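You operate a simulated robot arm through the tools that you are given. There is no shell and no other tool. Be economical: measure what you need, move in short steps, check, and stop when the job is done.

You run a simulated robot arm. Do the job below in one go: nothing can be reset, and whatever is moved stays where it is left.

Task
Put the yellow-banded anvil block on the top of the teal bench away on the top of the black bench. Put the orange pad on the top of the teal bench away on the top of the pale green bench. Put the red padlock on the top of the teal bench away on the bottom shelf of the grey bench. Put the rubber mallet on the top of the teal bench away on the upper shelf of the pin table. Take the six by twelve cover and leave it on the upper shelf of the pin table. Take the zinc bracket and leave it on the bottom shelf of the purple bench. Take the red pad and leave it on the long blank one. Take the brass angle bracket on the top of the purple bench and put it away on the bottom shelf of the red bench. Fetch the small wooden brush and stand it on the top of the teal bench. Open the press slide, put the white-banded anvil block on the top of the white bench, then shut the slide. Any order will do. Set down upright: orange pad, six by twelve cover, zinc bracket, brass angle bracket, small wooden brush.
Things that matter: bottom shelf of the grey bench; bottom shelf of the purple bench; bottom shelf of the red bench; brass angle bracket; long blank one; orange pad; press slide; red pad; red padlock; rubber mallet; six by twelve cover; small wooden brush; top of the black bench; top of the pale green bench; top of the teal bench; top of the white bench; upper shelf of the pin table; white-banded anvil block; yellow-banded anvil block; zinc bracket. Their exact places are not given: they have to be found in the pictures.

The check looks at the end state, three seconds after you hand in, the way a careful person would. Anything else that was tipped, shoved, dropped, spilled or broken makes it a failure. A push-on lid holds only when it is set on centred and level and pressed home; a screw cap is set on level and turned clockwise until tight.

Robot
A 7-joint arm with a fingered hand on a trunk, on a base that drives. Base frame: it is fixed to the floor where the robot stands at the start and does not move with it; the origin is under the middle of the robot, x ahead of it, y to its left, z up; the surface under the hand at the start is at about z = 0.85. Readings come in m, degrees, newtons and seconds.
With the tool pointing down near the work surface it reaches from about 0.4 to 0.74 m from the robot's upright axis, wherever it stands. Its first joint turns from -166.0 to 166.0 degrees. Places, roughly: bottom shelf of the grey bench [-6.6, -1.1, 0.3]; bottom shelf of the purple bench [-1.3, 1.4, 0.3]; bottom shelf of the red bench [0.5, 10.2, 0.3]; brass angle bracket (5x4x5 cm) [-1.3, 1.2, 0.9]; long blank one [-5.25, -1, 0.25]; orange pad (8x6x8 cm) [0.3, -0.1, 0.9]; press slide [0.5, 2.3, 0.9]; red pad (7x7x3 cm) [-1.4, 1.1, 0.9]; red padlock (5x3x9 cm) [0.6, 0.1, 0.9]; rubber mallet (24x10x5 cm) [0.5, -0.6, 0.9]; six by twelve cover [-1, 1, 1]; small wooden brush (4x4x18 cm) [-1.4, 1.9, 1]; top of the black bench [0.5, 2.4, 0.8]; top of the pale green bench [-1, -1.1, 0.9]; top of the teal bench [0.6, -0.3, 0.8]; top of the white bench [0.5, 5.1, 0.9]; upper shelf of the pin table [0.6, 1.6, 0.5]; white-banded anvil block (4x4x5 cm) [0.5, 2.3, 0.9]; yellow-banded anvil block (4x4x5 cm) [0.5, -0.2, 0.9]; zinc bracket (6x5x5 cm) [-1.3, 1.1, 0.9]. Payload 3.4 kg.
Tool frame: the origin (TCP) lies between the finger pads and is the grasp point; the fingertips stand 0.025 m ahead of it; z points along the fingers, y is the line along which they close. The gripper opens to 0.088 m. The gripper's body begins 0.029 m behind the TCP. The gripper is a hand of 3 fingers: y runs from the thumb to the fingers, the wrist lies at [-0.013, -0.106, -0.174] in the tool frame, and closing takes about 1.5 s.
Orientation is that of the tool frame in the base frame, as a unit quaternion [x, y, z, w]. With the fingers straight down and the wrist toward the robot, the tool's x, y and z point along [0, 1, 0], [1, 0, 0] and [0, 0, -1] of the base frame.

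Tools
- The arm moves only by the tool jog_arm. Its argument "steps" is a list of rows, each a list of 2 entries, a list of its own where there are three numbers: the shift along the tool's x, y, z in m, then the turn, a rotation vector about the tool's x, y, z in degrees. In form: [[[dx, dy, dz], [ax, ay, az]], ...]. A call has 1 to 12 rows; each row shifts and turns the commanded pose from where the row before left it, along the tool's axes as they then stand. "fingers" is the finger opening in m, from 0 to 0.088, set as the call begins (left out, the last holds). A row lasts 0.2 s, in which the tool goes at most 0.05 m and 8.6 degrees; a call with a longer step from one row to the next is refused whole, and so is a gripper value outside its range. A pose out of reach is approached as far as the arm can. The call stops where the force on the tool passes 40 N (or 10 N more than at its start, if that is more) or the arm is blocked; 0.2 s more then pass. Each finger travels about 0.072 m/s and halts on what it meets, pressing with about 21 N; the grip force reading is that of the motor and also rises with nothing between the fingers. The clock runs only during rows and for 0.2 s after the last one: add rows that do not move to give the fingers time. The reply holds the time, the measured pose of the TCP, the force on the tool along the base axes, the opening and the grip force, in the units named above and with some noise, with the torque about the TCP (base axes, N m) and any sound that the robot's microphone picked up.
- Cameras (640 x 400 px; columns grow to the right, rows downward): "scene" is now at [0.0131, 0.1321, 1.472]; the picture's right is [-0.36, -0.93, 0.00], its down [-0.74, 0.28, -0.61] and it looks along [0.57, -0.22, -0.79] (base axes); focal length 288 px, centre (320, 200). "wrist" rides on the gripper at [0.058, -0.085, -0.099] in the tool frame; the picture's right is [-0.67, 0.35, -0.66], its down [-0.69, -0.63, 0.37] and it looks along [-0.29, 0.69, 0.66] (tool axes); focal length 261 px, centre (320, 200).
- capture(camera): a new picture of that camera. No time passes.
- move_column(by): slides the trunk up (or, below 0, down) by that many m; the arm and the scene camera ride with it, the base frame stays. It gives what a move gives, with no picture.
- steer(legs): drives the robot by 1 to 6 legs, each [ahead, left, turn to the left] in m, m and degrees, along the robot's own axes; the way and the turn of a leg run together, so that a leg with both is an arc; at most 1.5 m and 180 degrees a leg. The arm and the cameras ride along, it lands a little off, and it stops where it bumps. It gives what a move gives.
- move_fingers(index, middle, thumb_bend, thumb_turn): sets how far each is bent, from 0 (flat) to 1 (curled in); at 0.3 the hand is open as for a grip, at 0.7 the pads meet at the TCP. One left out holds its place. A second passes; each finger stops where it meets its share of the squeeze, and holds until it gets a number again. A gripper value or a shape takes the hand back. It gives what a move gives, with no picture; readings hold the bend of each and the force on the fingers (four entries, about 0 where the hand has none), thumb and palm. thumb_turn goes from beside the hand (0) to across from the fingers (1), as for a grip.
- preshape(shape): the hand has 3 fingers and takes this shape, open, in about a second: jaw (thumb against the fingers, like two jaws); tri (thumb and two fingers); tip (a fingertip pinch); poke (one finger out to press); point (the index stretched); flat (the hand flat); cup (the hand cupped); fist (a fist). The gripper value then closes the fingers along that shape, each until it touches; the sizes above hold for jaw. It gives what a move gives, with no picture.
- aim_head(pan, tilt): turns the head with the scene camera to pan (to the left, within 155 degrees either way) and tilt (down, from -29 to 69), counted from straight ahead of the robot. It gives what a move gives.
- pixel_to_xyz(camera, pixels): there is no depth. For up to 12 entries [column, row, z] of the newest picture of that camera ("zoom" is the newest enlarged one), the place [x, y] in the base frame at which the ray of that pixel passes the height z, good to about 0.003 m. No time passes.
- enlarge(camera, box): a new picture of the part [left, top, right, bottom] of that camera's present view, enlarged. No time passes.
- close_job(): hands the job in; it is judged then, once.

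Work in short steps. Measure before you move; look again where a grasp or a placing could have gone wrong, and mend it. You have 364 turns and 306 pictures in all, those below and enlarged ones among them. Open the gripper and draw the arm clear of the work before you hand the job in, unless the task says otherwise.

The tools are called after ">>>" as name(argument=value, ...) on one line, values as JSON. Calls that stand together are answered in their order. jog_arm: Moves the arm, as the interface text tells. Its arguments: {"type":"object","properties":{"steps":{"type":"array","items":{"type":"array"}},"fingers":{"type":"number"}},"required":["steps"]} The other tools are called the same way: move_column (by) slides the trunk up or down; preshape (shape) gives the hand a shape; move_fingers (index, middle, thumb_bend, thumb_turn) moves the fingers one by one; steer (legs) drives the base; aim_head (pan, tilt) turns the head that bears the scene camera; capture (camera) takes a picture; pixel_to_xyz (camera, pixels) gives the place at which the rays of pixels pass given heights; enlarge (camera, box) takes an enlarged picture of a part of a camera's view; close_job () hands the job in.

At the start:

```text
time: 0.0
ee_pos: [0.3694, -0.285, 1.1518]
tool_rot: [0.707, 0.707, 0.001, 0.0]
ft_force: [0.0, 0.1, 0.6]
ft_torque: [0.03, -0.03, 0.01]
opening: 0.0875
finger_force: 0.1
shape: jaw
bend: [0.3, 0.3, 0.3, 0.98]
finger forces: [0.0, 0.1, 0.0, 0.0, 0.0, 0.0]
trunk travel left (down, up): [-0.5, 0.09]
robot x, y, heading: [-0.0004, 0.0, 0.1]
head pan, tilt: [-20.9, 52.1]
```

scene: 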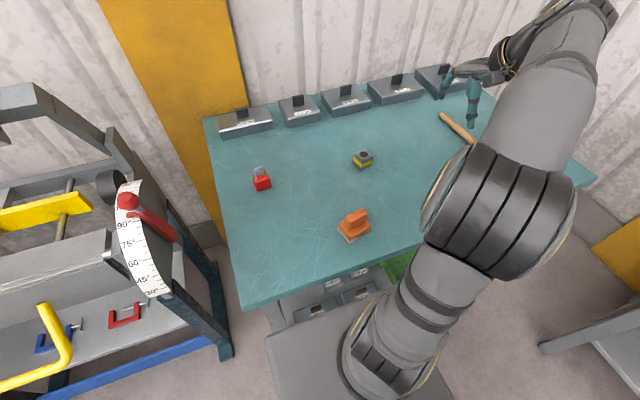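
wrist: 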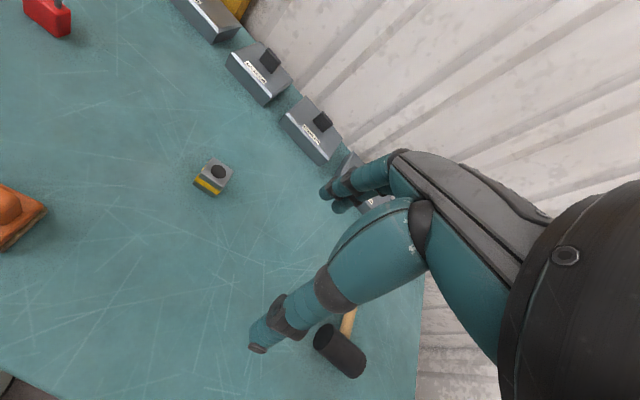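

The start pictures show the teal bench with padlock, yellow block, orange pad and mallet. I look around first to map the surroundings.

>>> aim_head(pan=75, tilt=25)

>>> capture(camera="scene")

>>> aim_head(pan=145, tilt=25)

>>> capture(camera="scene")

>>> aim_head(pan=-140, tilt=25)

>>> capture(camera="scene")

>>> aim_head(pan=0, tilt=45)

>>> capture(camera="scene")

```text
time: 1.7
ee_pos: [0.3681, -0.2843, 1.1522]
tool_rot: [0.707, 0.707, 0.0, 0.0]
ft_force: [0.5, -0.6, 0.0]
ft_torque: [-0.02, -0.01, 0.0]
opening: 0.0876
finger_force: 0.0
shape: jaw
bend: [0.3, 0.3, 0.3, 0.98]
finger forces: [0.1, 0.0, 0.0, 0.0, 0.0, 0.1]
trunk travel left (down, up): [-0.5, 0.09]
robot x, y, heading: [0.0003, -0.0005, 0.1]
head pan, tilt: [75.0, 25.0]
```

```text
303 pictures are left
```

scene: 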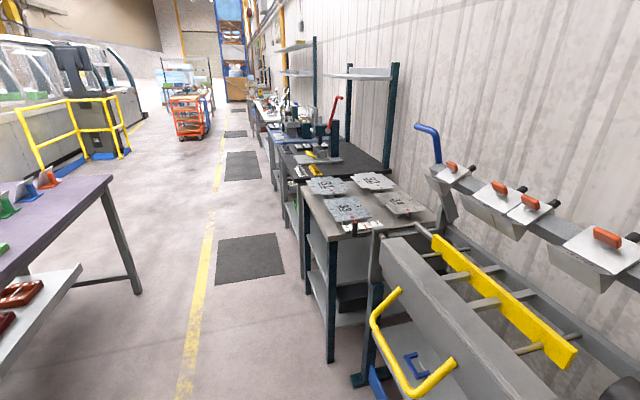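

```text
time: 3.1
ee_pos: [0.368, -0.2854, 1.152]
tool_rot: [0.707, 0.707, 0.0, 0.0]
ft_force: [0.3, 0.0, 0.7]
ft_torque: [0.0, 0.01, 0.04]
opening: 0.0877
finger_force: 0.0
shape: jaw
bend: [0.3, 0.3, 0.3, 0.98]
finger forces: [0.1, 0.1, 0.0, 0.1, 0.0, 0.0]
trunk travel left (down, up): [-0.5, 0.09]
robot x, y, heading: [0.0021, 0.0023, -0.1]
head pan, tilt: [145.0, 25.0]
```

```text
302 pictures are left
```

scene: 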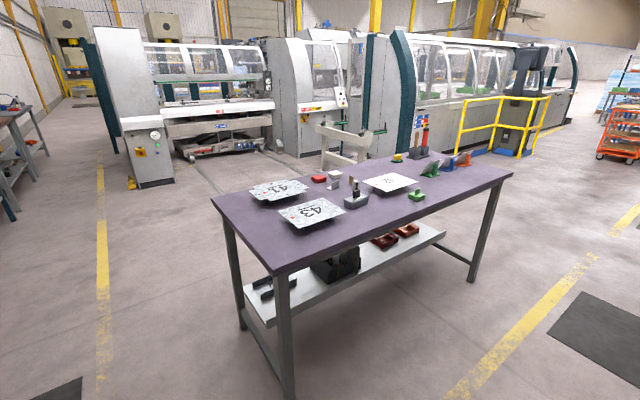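

```text
time: 7.0
ee_pos: [0.3687, -0.2849, 1.1515]
tool_rot: [0.707, 0.707, -0.001, 0.0]
ft_force: [0.7, 0.4, -0.5]
ft_torque: [0.03, -0.01, 0.04]
opening: 0.0875
finger_force: 0.1
shape: jaw
bend: [0.3, 0.3, 0.3, 0.98]
finger forces: [0.0, 0.0, 0.1, 0.0, 0.0, 0.0]
trunk travel left (down, up): [-0.5, 0.09]
robot x, y, heading: [0.0022, 0.0006, 0.0]
head pan, tilt: [-140.0, 25.0]
```

```text
301 pictures are left
```

scene: 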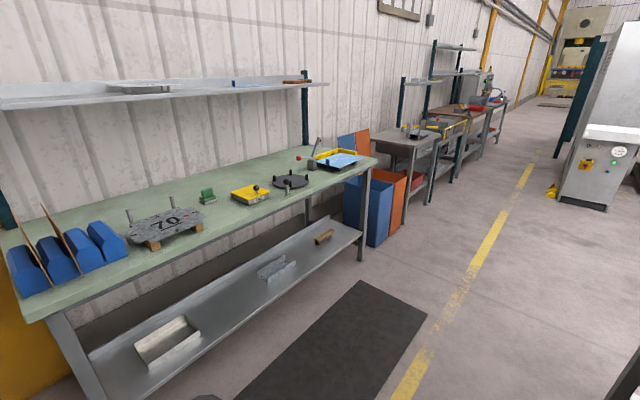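

```text
time: 9.3
ee_pos: [0.3687, -0.2834, 1.1515]
tool_rot: [0.708, 0.707, 0.0, 0.001]
ft_force: [0.1, 0.4, 0.1]
ft_torque: [0.0, 0.04, -0.01]
opening: 0.0877
finger_force: 0.1
shape: jaw
bend: [0.3, 0.3, 0.3, 0.98]
finger forces: [0.0, 0.1, 0.0, 0.0, 0.0, 0.0]
trunk travel left (down, up): [-0.5, 0.09]
robot x, y, heading: [0.0015, 0.0013, -0.0]
head pan, tilt: [0.0, 45.0]
```

```text
300 pictures are left
```

scene: 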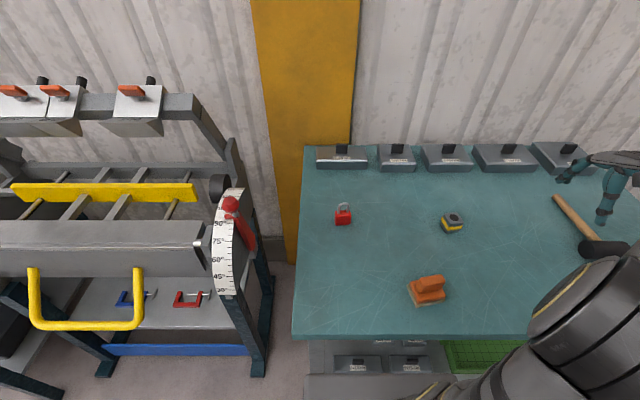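

Teal-bench items are at padlock (343,214), yellow block (453,222), orange pad (427,290), mallet (590,235). I enlarge and measure them.

>>> enlarge(camera="scene", box=[300, 180, 500, 320])

>>> pixel_to_xyz(camera="scene", pixels=[[343, 214, 0.88], [453, 222, 0.875], [427, 290, 0.87], [455, 217, 0.9], [308, 335, 0.85], [305, 150, 0.85], [555, 198, 0.87], [590, 245, 0.87]])

```text
2.86 times, centred on (400, 250) of scene
```

zoom: 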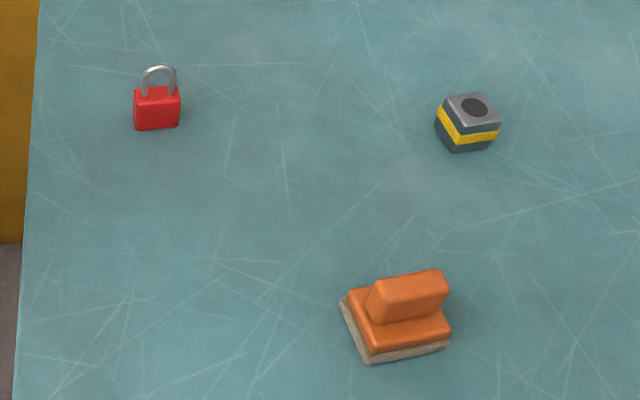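

```text
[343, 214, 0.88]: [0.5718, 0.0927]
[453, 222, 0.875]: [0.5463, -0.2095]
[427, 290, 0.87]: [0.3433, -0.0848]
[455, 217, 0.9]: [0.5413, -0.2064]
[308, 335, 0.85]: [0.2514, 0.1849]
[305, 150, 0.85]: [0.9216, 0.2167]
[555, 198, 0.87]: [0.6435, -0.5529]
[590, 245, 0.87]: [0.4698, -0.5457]
```

I refine the block's top-face corners and the pad's handle edges from the zoom.

>>> pixel_to_xyz(camera="zoom", pixels=[[445, 99, 0.9], [485, 93, 0.9], [500, 122, 0.9], [462, 132, 0.9], [474, 107, 0.9], [378, 283, 0.93], [440, 270, 0.93], [448, 285, 0.93], [384, 300, 0.93], [348, 290, 0.87], [372, 350, 0.87], [450, 332, 0.87]])

```text
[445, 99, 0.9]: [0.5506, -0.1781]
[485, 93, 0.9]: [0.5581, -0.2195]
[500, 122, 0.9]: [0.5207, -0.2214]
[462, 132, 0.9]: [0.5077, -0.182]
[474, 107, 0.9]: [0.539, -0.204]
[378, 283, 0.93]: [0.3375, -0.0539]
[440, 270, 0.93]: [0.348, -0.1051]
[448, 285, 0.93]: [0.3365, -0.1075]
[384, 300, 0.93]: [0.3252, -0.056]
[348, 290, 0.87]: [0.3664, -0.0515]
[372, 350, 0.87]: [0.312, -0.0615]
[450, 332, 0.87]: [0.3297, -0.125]
```

Block centre ≈ (0.534,-0.202), yaw ≈ +9°. I move over it and turn, stopping at z≈1.0 to check.

>>> jog_arm(steps=[[[0.021, 0.041, 0], [0, 0, 0]], [[0.021, 0.041, 0], [0, 0, 0]], [[0.021, 0.041, 0], [0, 0, 0]], [[0.02, 0.042, 0], [0, 0, 0]], [[0, 0, 0.05], [0, 0, -4.5]], [[0, 0, 0.05], [0, 0, -4.5]], [[0, 0, 0.05], [0, 0, 0]]], fingers=0.088)

>>> capture(camera="wrist")

>>> enlarge(camera="scene", box=[370, 130, 570, 255])

```text
time: 10.9
ee_pos: [0.5325, -0.2041, 1.0016]
tool_rot: [0.649, 0.76, -0.001, 0.001]
ft_force: [0.2, 0.0, -0.4]
ft_torque: [0.01, -0.02, 0.0]
opening: 0.0877
finger_force: 0.1
shape: jaw
bend: [0.3, 0.3, 0.3, 0.98]
finger forces: [0.0, 0.0, 0.0, 0.0, 0.1, 0.0]
trunk travel left (down, up): [-0.5, 0.09]
robot x, y, heading: [0.0009, 0.0027, -0.1]
head pan, tilt: [0.0, 45.0]
```

```text
298 pictures are left
```

wrist: 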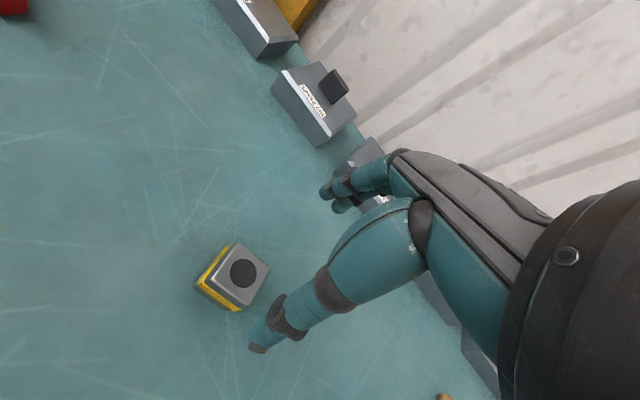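

```text
3.20 times, centred on (470, 192) of scene
```

zoom: 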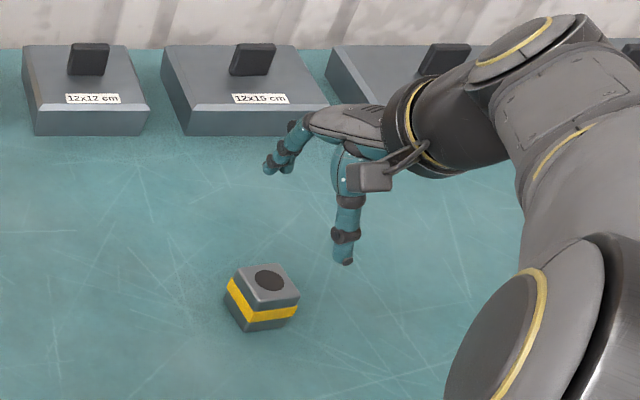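

The wrist view shows the block top at (242,273), matching the predicted point under the TCP (241,276). I descend and close.

>>> jog_arm(steps=[[[0, 0, 0.045], [0, 0, 0]], [[0, 0, 0.045], [0, 0, 0]], [[0, 0, 0.032], [0, 0, 0]]])

>>> jog_arm(steps=[[[0, 0, 0], [0, 0, 0]], [[0, 0, 0], [0, 0, 0]], [[0, 0, 0], [0, 0, 0]], [[0, 0, 0], [0, 0, 0]], [[0, 0, 0], [0, 0, 0]], [[0, 0, 0], [0, 0, 0]], [[0, 0, -0.05], [0, 0, 0]], [[0, 0, -0.05], [0, 0, 0]]], fingers=0)

>>> capture(camera="wrist")

```text
time: 11.7
ee_pos: [0.53, -0.2027, 0.8776]
tool_rot: [0.65, 0.76, 0.0, 0.001]
ft_force: [0.3, -0.6, 0.0]
ft_torque: [-0.01, 0.0, 0.01]
opening: 0.0877
finger_force: 0.0
shape: jaw
bend: [0.3, 0.3, 0.3, 0.98]
finger forces: [0.0, 0.1, 0.0, 0.0, 0.1, 0.0]
trunk travel left (down, up): [-0.5, 0.09]
robot x, y, heading: [-0.0017, 0.0034, 0.3]
head pan, tilt: [0.0, 45.0]
```

```text
time: 13.5
ee_pos: [0.5298, -0.2016, 0.9823]
tool_rot: [0.649, 0.761, 0.0, 0.0]
ft_force: [0.1, 0.7, -3.2]
ft_torque: [0.02, 0.01, -0.01]
opening: 0.0347
finger_force: 20.9
shape: jaw
bend: [0.74, 0.41, 0.74, 1.0]
finger forces: [12.5, 6.5, 0.0, 0.0, 19.0, 0.0]
trunk travel left (down, up): [-0.5, 0.09]
robot x, y, heading: [0.0008, 0.002, -0.0]
head pan, tilt: [0.0, 45.0]
```

```text
296 pictures are left
```

wrist: 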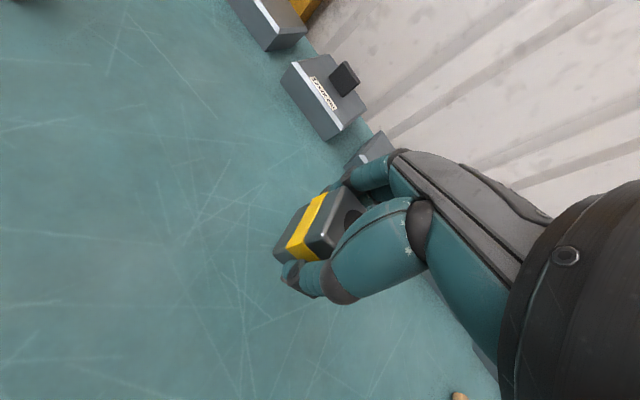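

The block is held (opening 0.035, force 21 N). I lift, retract, back out and strafe left toward the black bench.

>>> jog_arm(steps=[[[0, -0.02, -0.045], [0, 0, 0]], [[0, -0.03, -0.04], [0, 0, 0]], [[0, -0.04, -0.02], [0, 0, 0]], [[0, -0.045, 0], [0, 0, 0]]])

>>> steer(legs=[[-0.35, 0, 0], [0, 1.2, 0], [0, 1.15, 0]])

>>> aim_head(pan=0, tilt=40)

>>> capture(camera="scene")

```text
time: 14.5
ee_pos: [0.3975, -0.2243, 1.0855]
tool_rot: [0.65, 0.76, 0.0, 0.0]
ft_force: [0.3, 1.0, -2.8]
ft_torque: [0.01, -0.01, -0.02]
opening: 0.0348
finger_force: 21.2
shape: jaw
bend: [0.74, 0.41, 0.74, 1.0]
finger forces: [12.5, 6.8, 0.0, 0.0, 19.2, 0.1]
trunk travel left (down, up): [-0.5, 0.09]
robot x, y, heading: [0.0011, 0.0009, -0.0]
head pan, tilt: [0.0, 45.0]
```

```text
time: 27.8
ee_pos: [0.0772, 2.0921, 1.0851]
tool_rot: [0.661, 0.751, -0.001, 0.0]
ft_force: [0.6, 0.2, -3.0]
ft_torque: [0.03, 0.0, 0.05]
opening: 0.0347
finger_force: 20.8
shape: jaw
bend: [0.74, 0.41, 0.74, 1.0]
finger forces: [12.4, 6.8, 0.1, 0.0, 19.2, 0.1]
trunk travel left (down, up): [-0.5, 0.09]
robot x, y, heading: [-0.3132, 2.3293, -1.6]
head pan, tilt: [0.0, 45.0]
```

```text
time: 28.4
ee_pos: [0.0768, 2.0911, 1.0853]
tool_rot: [0.661, 0.751, 0.0, 0.0]
ft_force: [0.9, 1.1, -3.5]
ft_torque: [0.01, 0.04, -0.01]
opening: 0.035
finger_force: 20.9
shape: jaw
bend: [0.74, 0.41, 0.74, 1.0]
finger forces: [12.5, 6.8, 0.1, 0.0, 19.3, 0.1]
trunk travel left (down, up): [-0.5, 0.09]
robot x, y, heading: [-0.3113, 2.3266, -2.0]
head pan, tilt: [0.0, 40.0]
```

```text
295 pictures are left
```

scene: 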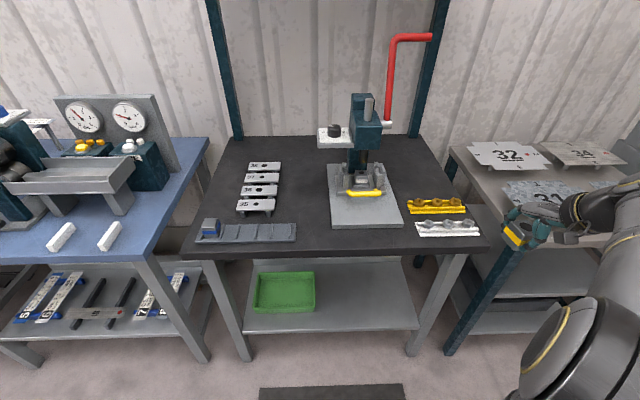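

The black bench shows the press at (362,165) and two racks at right (440,205)/(447,228). Zooming to see details.

>>> enlarge(camera="scene", box=[300, 80, 500, 250])

>>> enlarge(camera="scene", box=[180, 140, 340, 260])

>>> pixel_to_xyz(camera="scene", pixels=[[184, 258, 0.85], [488, 248, 0.85], [225, 137, 0.85], [445, 135, 0.85], [330, 228, 0.86], [403, 225, 0.86], [435, 240, 0.85], [432, 208, 0.85], [310, 210, 0.85]])

```text
2.35 times, centred on (400, 165) of scene
```

zoom: 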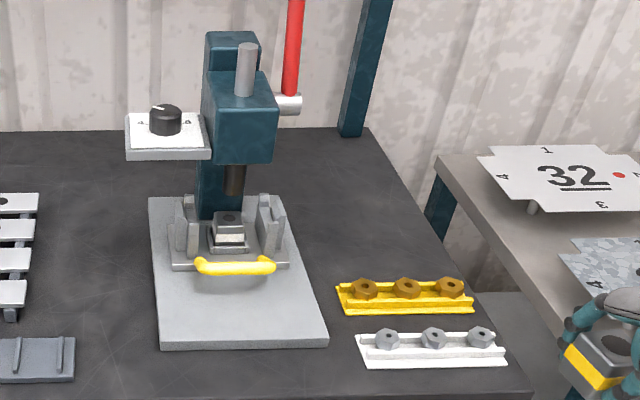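

```text
3.33 times, centred on (260, 200) of scene
```

zoom: 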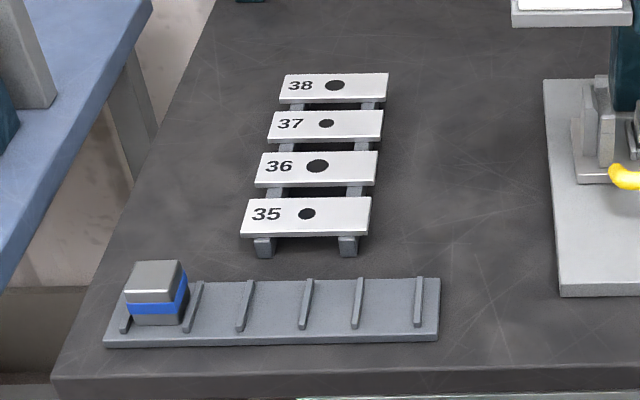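

```text
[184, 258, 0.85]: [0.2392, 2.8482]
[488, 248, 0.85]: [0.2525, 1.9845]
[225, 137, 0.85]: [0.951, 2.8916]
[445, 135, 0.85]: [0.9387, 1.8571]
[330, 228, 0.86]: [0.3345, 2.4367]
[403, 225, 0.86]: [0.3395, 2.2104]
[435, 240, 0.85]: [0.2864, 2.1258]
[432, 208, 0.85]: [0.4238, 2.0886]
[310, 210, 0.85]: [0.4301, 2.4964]
```

The slide with yellow handle is in front of the press with a white-banded block on it; free bench surface lies behind the racks near (0.6,2.09). I drive up, slightly right of the press.

>>> steer(legs=[[0, -0.13, 2], [0.3, 0, 0]])

>>> aim_head(pan=0, tilt=50)

>>> capture(camera="scene")

```text
time: 31.4
ee_pos: [0.3914, 1.9817, 1.0851]
tool_rot: [0.647, 0.763, 0.0, 0.0]
ft_force: [-0.7, -0.7, -3.8]
ft_torque: [0.03, 0.02, 0.01]
opening: 0.0346
finger_force: 21.0
shape: jaw
bend: [0.74, 0.41, 0.74, 1.0]
finger forces: [12.5, 6.8, 0.0, 0.0, 19.1, 0.0]
trunk travel left (down, up): [-0.5, 0.09]
robot x, y, heading: [-0.0061, 2.203, 0.3]
head pan, tilt: [0.0, 40.0]
```

```text
time: 32.1
ee_pos: [0.3906, 1.9819, 1.0863]
tool_rot: [0.647, 0.763, 0.0, 0.0]
ft_force: [0.0, 0.8, -2.7]
ft_torque: [0.03, 0.06, 0.01]
opening: 0.0349
finger_force: 21.5
shape: jaw
bend: [0.74, 0.41, 0.74, 1.0]
finger forces: [12.6, 6.8, 0.0, 0.0, 19.1, 0.0]
trunk travel left (down, up): [-0.5, 0.09]
robot x, y, heading: [-0.0137, 2.2028, 0.6]
head pan, tilt: [0.0, 50.0]
```

```text
292 pictures are left
```

scene: 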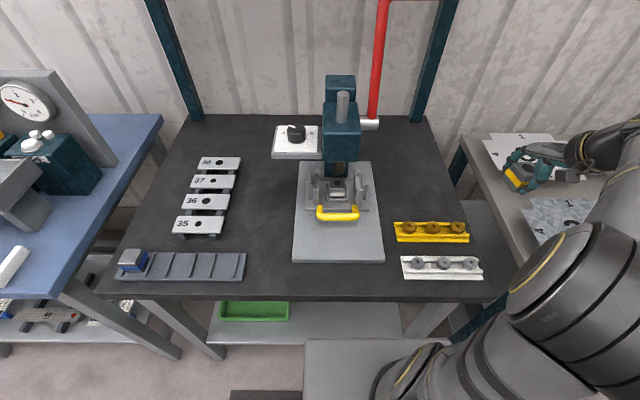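

I measure candidate spot pixels (415,185) and (430,220) on the bench plane, plus the press slide handle.

>>> pixel_to_xyz(camera="scene", pixels=[[415, 185, 0.85], [430, 224, 0.87], [392, 243, 0.85], [378, 262, 0.86], [372, 165, 0.86], [337, 216, 0.88], [338, 184, 0.91], [441, 270, 0.86]])

>>> enlarge(camera="scene", box=[280, 140, 400, 270])

```text
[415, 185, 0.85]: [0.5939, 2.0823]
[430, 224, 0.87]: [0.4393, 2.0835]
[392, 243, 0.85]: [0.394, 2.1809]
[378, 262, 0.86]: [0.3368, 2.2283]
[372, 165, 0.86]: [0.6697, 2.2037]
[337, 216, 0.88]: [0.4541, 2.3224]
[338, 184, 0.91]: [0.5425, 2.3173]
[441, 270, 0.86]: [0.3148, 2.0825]
```

```text
3.08 times, centred on (340, 205) of scene
```

zoom: 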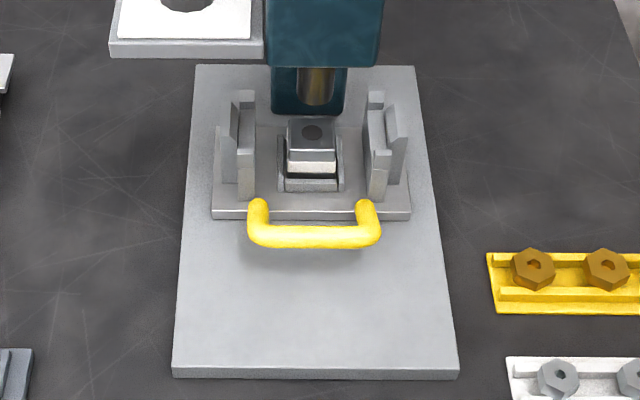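

Target spot (0.59,2.085). Moving over and lowering to just above the surface.

>>> jog_arm(steps=[[[0.0138, 0.0426, 0], [0, 0, 0]], [[0.0138, 0.0426, 0], [0, 0, 0]], [[0.0138, 0.0426, 0], [0, 0, 0]], [[0.0138, 0.0426, 0], [0, 0, 0]], [[0.0138, 0.0426, 0], [0, 0, 0]], [[0, 0, 0.05], [0, 0, 0]], [[0, 0, 0.05], [0, 0, 0]], [[0, 0, 0.05], [0, 0, 0]], [[0, 0, 0.044], [0, 0, 0]]])

>>> enlarge(camera="scene", box=[330, 120, 530, 245])

```text
time: 34.1
ee_pos: [0.593, 2.0823, 0.8938]
tool_rot: [0.646, 0.763, -0.001, 0.0]
ft_force: [0.3, 0.1, -3.8]
ft_torque: [0.02, 0.05, 0.0]
opening: 0.0349
finger_force: 20.7
shape: jaw
bend: [0.74, 0.41, 0.74, 1.0]
finger forces: [12.3, 6.6, 0.0, 0.0, 19.0, 0.1]
trunk travel left (down, up): [-0.5, 0.09]
robot x, y, heading: [-0.012, 2.1981, 0.6]
head pan, tilt: [0.0, 50.0]
```

```text
3.20 times, centred on (430, 182) of scene
```

zoom: 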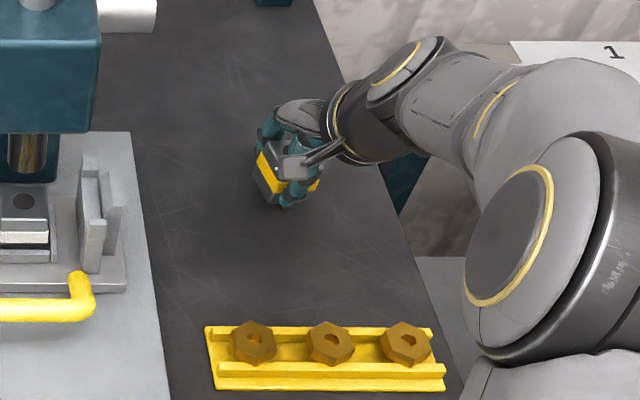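

Clear of everything. Lowering the last ~15 mm in small steps until contact.

>>> jog_arm(steps=[[[0, 0, 0.005], [0, 0, 0]], [[0, 0, 0.005], [0, 0, 0]], [[0, 0, 0.003], [0, 0, 0]], [[0, 0, 0.002], [0, 0, 0]]])

```text
time: 35.1
ee_pos: [0.5902, 2.0838, 0.8783]
tool_rot: [0.646, 0.763, 0.0, 0.001]
ft_force: [1.3, 0.6, 2.2]
ft_torque: [0.0, -0.03, 0.06]
opening: 0.0349
finger_force: 21.0
shape: jaw
bend: [0.74, 0.41, 0.74, 1.0]
finger forces: [12.5, 7.7, 0.1, 0.0, 19.2, 0.1]
trunk travel left (down, up): [-0.5, 0.09]
robot x, y, heading: [-0.0097, 2.1966, 0.6]
head pan, tilt: [0.0, 50.0]
```

Force flipped from −3.8 to +2.2 N: contact. Release and rise.

>>> jog_arm(steps=[[[0, 0, 0], [0, 0, 0]], [[0, 0, 0], [0, 0, 0]], [[0, 0, 0], [0, 0, 0]], [[0, 0, 0], [0, 0, 0]], [[0, 0, -0.03], [0, 0, 0]], [[0, 0, -0.05], [0, 0, 0]], [[0, 0, -0.05], [0, 0, 0]]], fingers=0.088)

>>> capture(camera="wrist")

```text
time: 36.7
ee_pos: [0.587, 2.0828, 1.0059]
tool_rot: [0.646, 0.763, 0.0, -0.001]
ft_force: [-0.9, -0.4, -0.1]
ft_torque: [-0.01, -0.02, 0.01]
opening: 0.0876
finger_force: 0.0
shape: jaw
bend: [0.3, 0.3, 0.3, 0.98]
finger forces: [0.0, 0.0, 0.1, 0.1, 0.1, 0.0]
trunk travel left (down, up): [-0.5, 0.09]
robot x, y, heading: [-0.0061, 2.2029, 0.5]
head pan, tilt: [0.0, 50.0]
```

```text
289 pictures are left
```

wrist: 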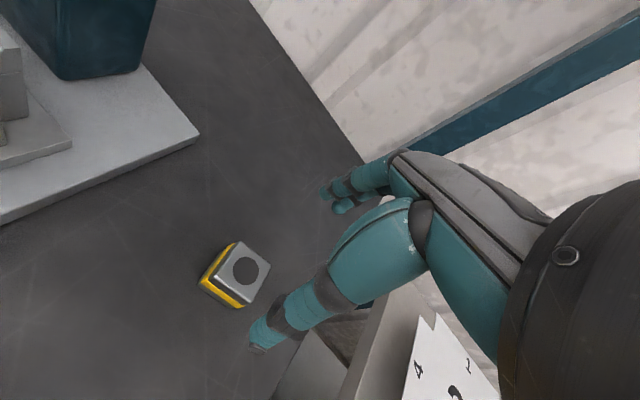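

Yellow block is standing placed. Now I retract and reposition the base farther back to work the slide handle (~(0.454,2.322)).

>>> jog_arm(steps=[[[0, -0.04, -0.03], [0, 0, 0]], [[0, -0.04, -0.03], [0, 0, 0]], [[0, -0.04, -0.03], [0, 0, 0]], [[0, -0.04, 0], [0, 0, 4.7]], [[0, -0.02, 0], [0, 0, 4.7]]])

>>> steer(legs=[[-0.14, 0.12, -0.5]])

>>> capture(camera="scene")

>>> enlarge(camera="scene", box=[250, 100, 410, 200])

>>> capture(camera="wrist")

```text
time: 37.9
ee_pos: [0.4121, 2.0566, 1.0949]
tool_rot: [0.706, 0.708, 0.001, 0.0]
ft_force: [0.2, 0.1, 0.9]
ft_torque: [-0.04, -0.02, 0.03]
opening: 0.0878
finger_force: 0.0
shape: jaw
bend: [0.3, 0.3, 0.3, 0.98]
finger forces: [0.0, 0.0, 0.1, 0.0, 0.1, 0.0]
trunk travel left (down, up): [-0.5, 0.09]
robot x, y, heading: [-0.0106, 2.2009, 0.7]
head pan, tilt: [0.0, 50.0]
```

```text
time: 39.4
ee_pos: [0.2733, 2.1759, 1.0944]
tool_rot: [0.709, 0.705, 0.0, 0.0]
ft_force: [-1.0, 0.1, 0.4]
ft_torque: [0.01, 0.01, 0.01]
opening: 0.0875
finger_force: 0.0
shape: jaw
bend: [0.3, 0.3, 0.3, 0.98]
finger forces: [0.0, 0.0, 0.0, 0.0, 0.1, 0.1]
trunk travel left (down, up): [-0.5, 0.09]
robot x, y, heading: [-0.1413, 2.3235, 0.2]
head pan, tilt: [0.0, 50.0]
```

```text
288 pictures are left
```

scene: 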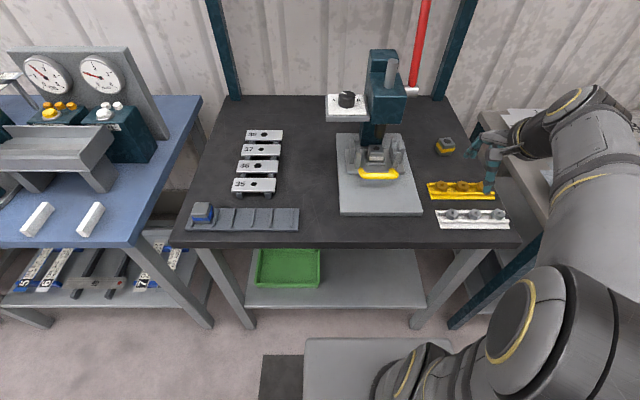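

```text
4.00 times, centred on (330, 150) of scene
```

zoom: 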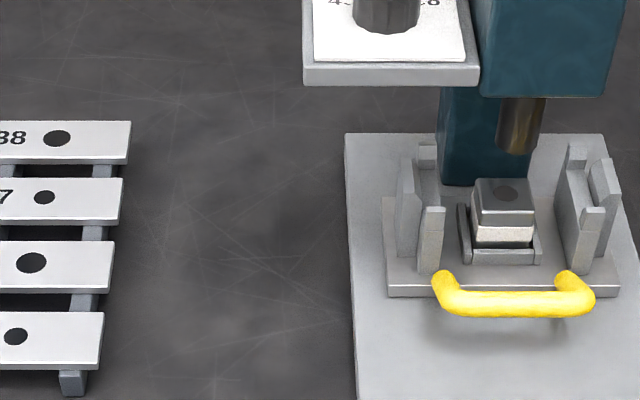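

```text
286 pictures are left
```

wrist: 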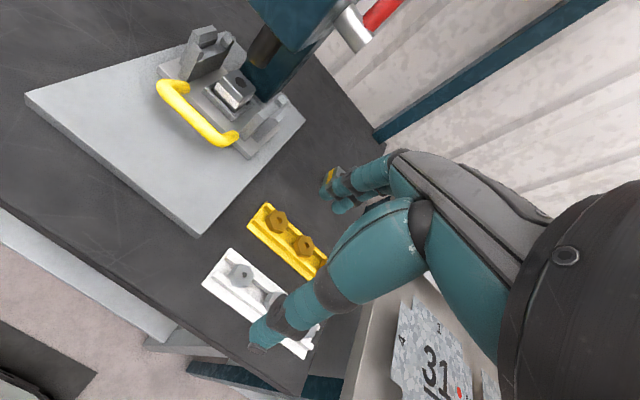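

I triangulate the handle bar's middle using both cameras (zoom (513,303); wrist (195,118)).

>>> pixel_to_xyz(camera="zoom", pixels=[[445, 300, 0.87], [445, 300, 0.91], [585, 300, 0.87], [585, 300, 0.91], [513, 303, 0.87], [513, 303, 0.91], [505, 190, 0.92], [503, 262, 0.88]])

>>> pixel_to_xyz(camera="wrist", pixels=[[165, 95, 0.87], [165, 95, 0.91], [222, 139, 0.87], [222, 139, 0.91], [193, 119, 0.87], [193, 119, 0.91], [239, 80, 0.92]])

```text
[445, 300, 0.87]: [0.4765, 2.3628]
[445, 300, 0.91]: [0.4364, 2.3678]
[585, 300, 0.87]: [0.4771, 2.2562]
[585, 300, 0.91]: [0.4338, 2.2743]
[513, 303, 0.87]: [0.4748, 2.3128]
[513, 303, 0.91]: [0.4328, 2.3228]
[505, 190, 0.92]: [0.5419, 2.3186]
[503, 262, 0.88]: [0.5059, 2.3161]
```

```text
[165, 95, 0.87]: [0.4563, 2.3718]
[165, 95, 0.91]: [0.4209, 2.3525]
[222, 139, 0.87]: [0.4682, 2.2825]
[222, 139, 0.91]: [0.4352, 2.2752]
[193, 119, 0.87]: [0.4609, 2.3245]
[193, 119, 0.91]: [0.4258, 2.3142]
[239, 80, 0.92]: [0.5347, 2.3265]
```

Handle ≈ (0.446,2.318,0.893). I move above it with a narrow opening and check.

>>> jog_arm(steps=[[[0.0284, 0.0346, 0], [0, 0, 0]], [[0.0284, 0.0346, 0], [0, 0, 0]], [[0.0284, 0.0346, 0], [0, 0, 0]], [[0.0284, 0.0346, 0], [0, 0, 0]], [[0.0284, 0.0346, 0], [0, 0, 0]], [[0, 0, 0.05], [0, 0, 0]], [[0, 0, 0.05], [0, 0, 0]]], fingers=0.05)

>>> capture(camera="wrist")

>>> enlarge(camera="scene", box=[290, 90, 450, 215])

```text
time: 40.7
ee_pos: [0.4328, 2.303, 1.0956]
tool_rot: [0.713, 0.701, -0.004, -0.001]
ft_force: [-31.1, -6.1, 4.4]
ft_torque: [0.01, -0.49, -0.52]
opening: 0.0412
finger_force: 0.2
shape: jaw
bend: [0.74, 0.6, 0.66, 1.0]
finger forces: [4.0, 26.8, 0.0, 0.1, 0.0, 0.1]
trunk travel left (down, up): [-0.5, 0.09]
robot x, y, heading: [-0.1528, 2.323, -0.3]
head pan, tilt: [0.0, 50.0]
stopped in row 6: the force on the tool passed its limit at 46 N (the readings are from after the stop); the commanded pose is now the measured one
```

```text
285 pictures are left
```

wrist: 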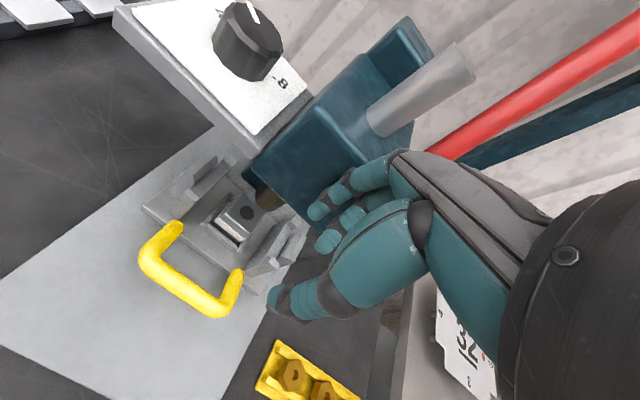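

```text
3.20 times, centred on (370, 152) of scene
```

zoom: 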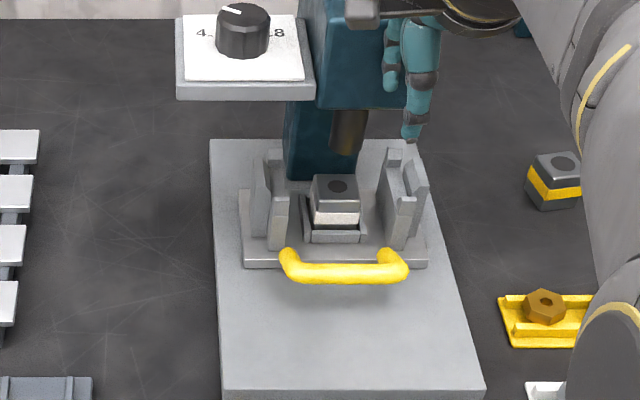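

The finger knuckles met the press head's front (head face x≈0.48). I back off and tilt the hand 24° so it comes in from the front under the head.

>>> jog_arm(steps=[[[0, -0.04, 0], [0, 0, 0]], [[0.015, -0.04, 0], [0, 0, 0]], [[0, 0, 0], [-8, 0, 0]], [[0, 0, 0], [-8, 0, 0]], [[0, 0, 0], [-8, 0, 0]]], fingers=0.035)

>>> jog_arm(steps=[[[0, 0.002, 0.047], [0, 0, 0]], [[0, 0, 0.047], [0, 0, 0]], [[0, 0, 0.047], [0, 0, 0]]])

>>> capture(camera="wrist")

>>> enlarge(camera="scene", box=[290, 90, 450, 215])

```text
time: 41.9
ee_pos: [0.3591, 2.3232, 1.0937]
tool_rot: [0.696, 0.688, 0.143, 0.147]
ft_force: [-0.1, 0.0, 0.1]
ft_torque: [0.0, 0.02, 0.01]
opening: 0.0352
finger_force: 0.0
shape: jaw
bend: [0.74, 0.49, 0.72, 1.0]
finger forces: [0.0, 0.0, 0.1, 0.0, 0.1, 0.2]
trunk travel left (down, up): [-0.5, 0.09]
robot x, y, heading: [-0.1493, 2.3246, 0.2]
head pan, tilt: [0.0, 50.0]
```

```text
time: 42.7
ee_pos: [0.4225, 2.3236, 0.9684]
tool_rot: [0.696, 0.688, 0.143, 0.146]
ft_force: [-0.3, 0.0, -0.3]
ft_torque: [0.01, -0.01, -0.02]
opening: 0.0354
finger_force: 0.0
shape: jaw
bend: [0.74, 0.49, 0.72, 1.0]
finger forces: [0.1, 0.0, 0.1, 0.0, 0.0, 0.0]
trunk travel left (down, up): [-0.5, 0.09]
robot x, y, heading: [-0.1475, 2.3222, 0.2]
head pan, tilt: [0.0, 50.0]
```

```text
283 pictures are left
```

wrist: 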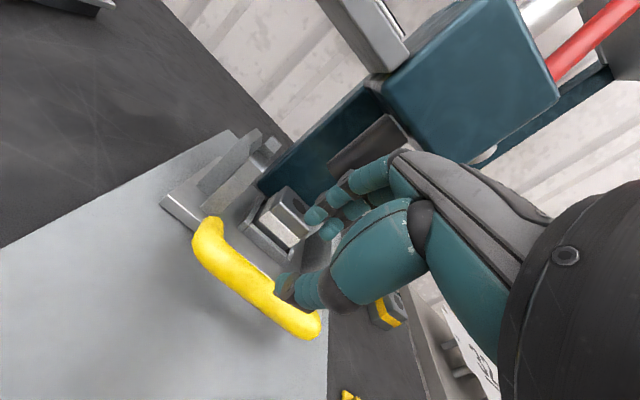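

```text
3.20 times, centred on (370, 152) of scene
```

zoom: 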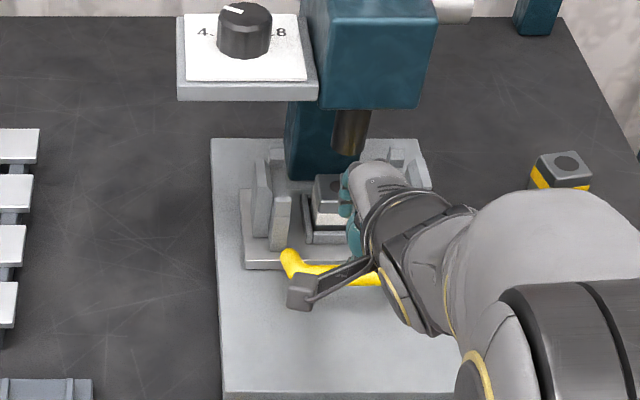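

The bar lies ~5 mm nearer the robot than the approach line. I re-set the opening to see the finger bends before advancing.

>>> jog_arm(steps=[[[0, -0.005, 0], [0, 0, 0]], [[0, 0, 0], [0, 0, 0]], [[0, 0, 0], [0, 0, 0]], [[0, 0, 0], [0, 0, 0]], [[0, 0, 0], [0, 0, 0]]], fingers=0.06)

>>> capture(camera="wrist")

```text
time: 43.9
ee_pos: [0.4162, 2.3231, 0.967]
tool_rot: [0.696, 0.688, 0.143, 0.147]
ft_force: [0.9, 0.9, -0.4]
ft_torque: [0.01, 0.04, 0.04]
opening: 0.0592
finger_force: 0.0
shape: jaw
bend: [0.28, 0.38, 0.6, 1.0]
finger forces: [0.0, 0.1, 0.0, 0.0, 0.1, 0.0]
trunk travel left (down, up): [-0.5, 0.09]
robot x, y, heading: [-0.146, 2.3298, 0.2]
head pan, tilt: [0.0, 50.0]
```

```text
281 pictures are left
```

wrist: 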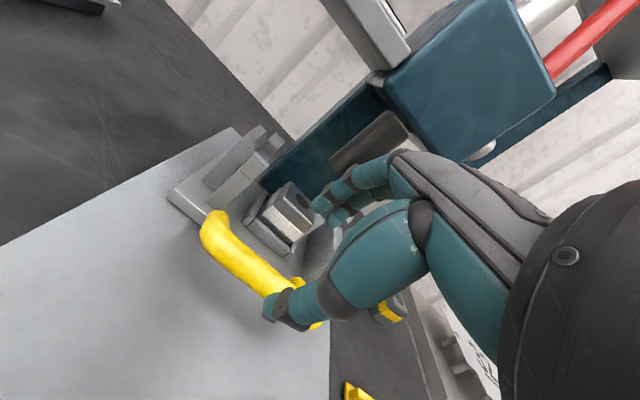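

Now the bar sits on the approach line (257,271). I narrow slightly, advance 60 mm along the tool and look.

>>> jog_arm(steps=[[[0, 0, 0.02], [0, 0, 0]], [[0, 0, 0.02], [0, 0, 0]], [[0, 0, 0.02], [0, 0, 0]]], fingers=0.05)

>>> capture(camera="wrist")

```text
time: 44.7
ee_pos: [0.4373, 2.3202, 0.909]
tool_rot: [0.696, 0.688, 0.142, 0.146]
ft_force: [-0.2, -0.6, -0.8]
ft_torque: [-0.01, -0.02, 0.0]
opening: 0.0504
finger_force: 0.1
shape: jaw
bend: [0.74, 0.42, 0.66, 1.0]
finger forces: [0.0, 0.0, 0.1, 0.0, 0.0, 0.0]
trunk travel left (down, up): [-0.5, 0.09]
robot x, y, heading: [-0.1451, 2.3267, 0.4]
head pan, tilt: [0.0, 50.0]
```

```text
280 pictures are left
```

wrist: 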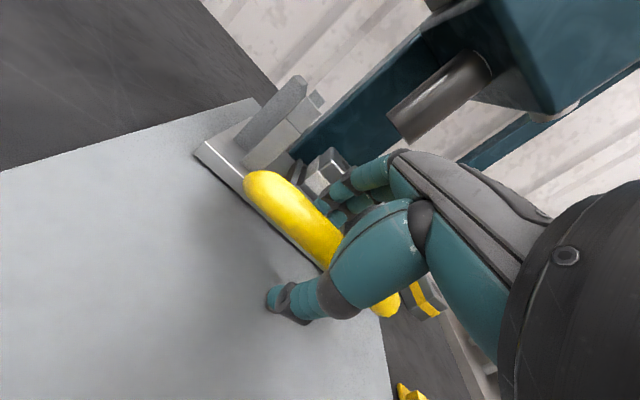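

The bar is between thumb and fingers. Closing.

>>> jog_arm(steps=[[[0, 0, 0], [0, 0, 0]], [[0, 0, 0], [0, 0, 0]], [[0, 0, 0], [0, 0, 0]], [[0, 0, 0], [0, 0, 0]], [[0, 0, 0], [0, 0, 0]], [[0, 0, 0], [0, 0, 0]]], fingers=0)

>>> capture(camera="wrist")

```text
time: 46.1
ee_pos: [0.4372, 2.3204, 0.9082]
tool_rot: [0.696, 0.688, 0.142, 0.146]
ft_force: [-8.6, 2.1, -9.5]
ft_torque: [0.01, -0.19, -0.02]
opening: 0.0022
finger_force: 21.3
shape: jaw
bend: [0.7, 0.7, 0.77, 1.0]
finger forces: [0.1, 0.1, 0.1, 0.0, 13.8, 0.1]
trunk travel left (down, up): [-0.5, 0.09]
robot x, y, heading: [-0.1474, 2.3214, 0.3]
head pan, tilt: [0.0, 50.0]
```

```text
279 pictures are left
```

wrist: 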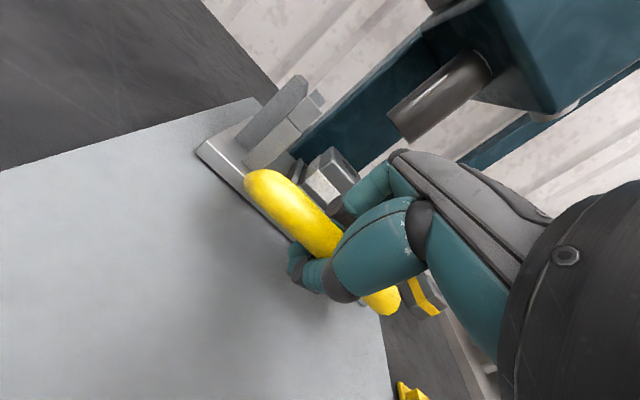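

Fingers closed almost fully but thumb presses the bar with a reaction; I try a gentle 20 mm pull and look.

>>> jog_arm(steps=[[[0, -0.0091, -0.0041], [0, 0, 0]], [[0, -0.0091, -0.0041], [0, 0, 0]]])

>>> capture(camera="wrist")

```text
time: 46.7
ee_pos: [0.4179, 2.3204, 0.9101]
tool_rot: [0.696, 0.688, 0.143, 0.146]
ft_force: [-1.3, -0.6, -3.7]
ft_torque: [0.01, -0.01, 0.05]
opening: 0.0012
finger_force: 21.0
shape: jaw
bend: [0.7, 0.7, 0.77, 1.0]
finger forces: [2.9, 0.1, 0.0, 0.1, 5.8, 0.0]
trunk travel left (down, up): [-0.5, 0.09]
robot x, y, heading: [-0.1455, 2.323, 0.2]
head pan, tilt: [0.0, 50.0]
```

```text
278 pictures are left
```

wrist: 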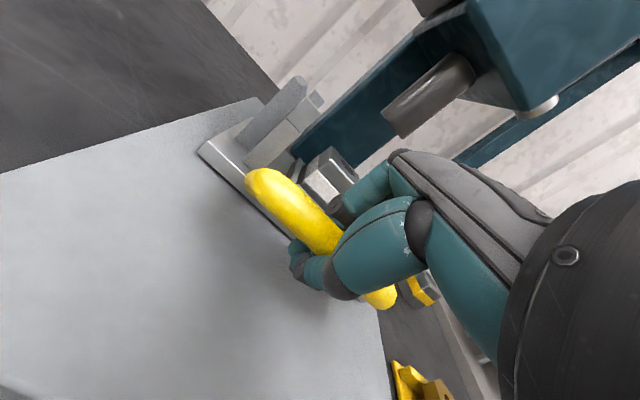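

The slide follows the hand. Continue pulling ~100 mm.

>>> jog_arm(steps=[[[0, -0.0183, -0.0081], [0, 0, 0]], [[0, -0.0183, -0.0081], [0, 0, 0]], [[0, -0.0183, -0.0081], [0, 0, 0]], [[0, -0.0183, -0.0081], [0, 0, 0]], [[0, -0.0183, -0.0081], [0, 0, 0]]])

>>> capture(camera="scene")

>>> capture(camera="wrist")

```text
time: 47.9
ee_pos: [0.3165, 2.3223, 0.9075]
tool_rot: [0.696, 0.689, 0.143, 0.146]
ft_force: [-3.0, -2.0, -1.6]
ft_torque: [0.03, -0.03, 0.0]
opening: 0.0009
finger_force: 21.2
shape: jaw
bend: [0.7, 0.7, 0.78, 1.0]
finger forces: [1.6, 0.0, 0.0, 0.0, 3.9, 0.0]
trunk travel left (down, up): [-0.5, 0.09]
robot x, y, heading: [-0.1456, 2.3248, 0.2]
head pan, tilt: [0.0, 50.0]
```

```text
277 pictures are left
```

scene: 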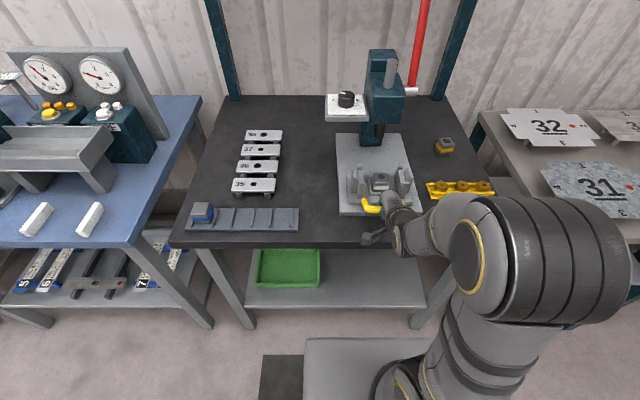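

```text
276 pictures are left
```

wrist: 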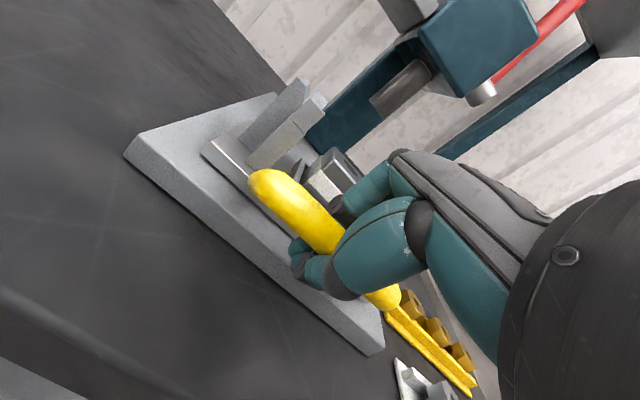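

The slide has moved 0.12 m. I pull gently a bit more to feel for the end stop.

>>> jog_arm(steps=[[[0, -0.0091, -0.0041], [0, 0, 0]], [[0, -0.0091, -0.0041], [0, 0, 0]]])

>>> capture(camera="wrist")

```text
time: 48.5
ee_pos: [0.3114, 2.3227, 0.908]
tool_rot: [0.696, 0.689, 0.141, 0.145]
ft_force: [-1.4, -1.7, -5.1]
ft_torque: [0.01, -0.07, -0.01]
opening: 0.0009
finger_force: 20.8
shape: jaw
bend: [0.7, 0.7, 0.78, 1.0]
finger forces: [2.2, 0.0, 0.1, 0.0, 5.5, 0.0]
out of reach, approached as far as the arm can: row 1, 2
trunk travel left (down, up): [-0.5, 0.09]
robot x, y, heading: [-0.1455, 2.3228, 0.5]
head pan, tilt: [0.0, 50.0]
```

```text
275 pictures are left
```

wrist: 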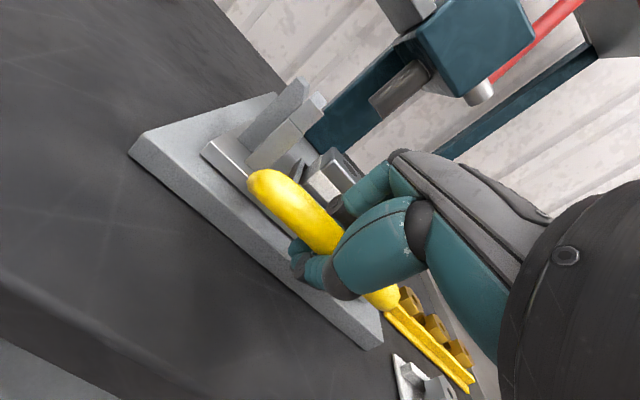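

The arm hit its near reach limit; the slide is open by ≈0.125 m. I open the fingers and lift straight up off the bar.

>>> jog_arm(steps=[[[0, 0, 0], [0, 0, 0]], [[0, 0, 0], [0, 0, 0]], [[0, 0, 0], [0, 0, 0]], [[0, 0, 0], [0, 0, 0]], [[0, 0.002, -0.01], [0, 0, 0]], [[0, 0.002, -0.01], [0, 0, 0]], [[0, 0.006, -0.018], [0, 0, 0]]], fingers=0.06)

>>> jog_arm(steps=[[[0, 0.02, -0.045], [0, 0, 0]], [[0, 0.02, -0.045], [0, 0, 0]], [[0, 0.02, -0.045], [0, 0, 0]]])

>>> capture(camera="scene")

>>> capture(camera="wrist")

```text
time: 50.1
ee_pos: [0.3098, 2.3226, 0.9485]
tool_rot: [0.696, 0.688, 0.142, 0.146]
ft_force: [-0.1, -0.1, -0.3]
ft_torque: [-0.02, -0.05, -0.06]
opening: 0.0599
finger_force: 0.0
shape: jaw
bend: [0.28, 0.38, 0.6, 1.0]
finger forces: [0.0, 0.0, 0.0, 0.1, 0.0, 0.1]
out of reach, approached as far as the arm can: row 6
trunk travel left (down, up): [-0.5, 0.09]
robot x, y, heading: [-0.1465, 2.3227, 0.2]
head pan, tilt: [0.0, 50.0]
```

```text
time: 50.9
ee_pos: [0.3108, 2.3253, 1.0966]
tool_rot: [0.696, 0.688, 0.142, 0.146]
ft_force: [0.1, 0.0, 0.6]
ft_torque: [-0.06, 0.02, 0.01]
opening: 0.0602
finger_force: 0.1
shape: jaw
bend: [0.28, 0.38, 0.6, 1.0]
finger forces: [0.1, 0.0, 0.0, 0.1, 0.0, 0.0]
trunk travel left (down, up): [-0.5, 0.09]
robot x, y, heading: [-0.1474, 2.3231, -0.1]
head pan, tilt: [0.0, 50.0]
```

```text
274 pictures are left
```

scene: 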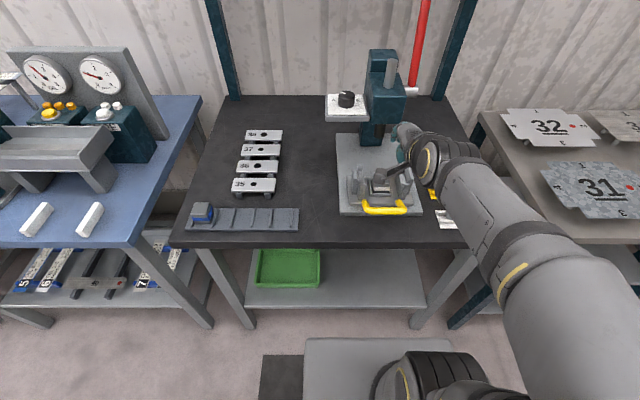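

```text
273 pictures are left
```

wrist: 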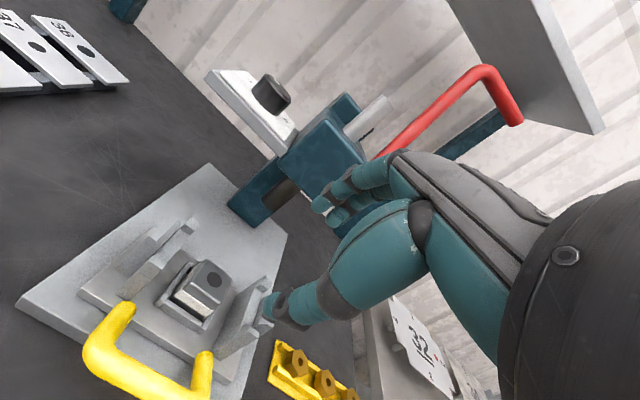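

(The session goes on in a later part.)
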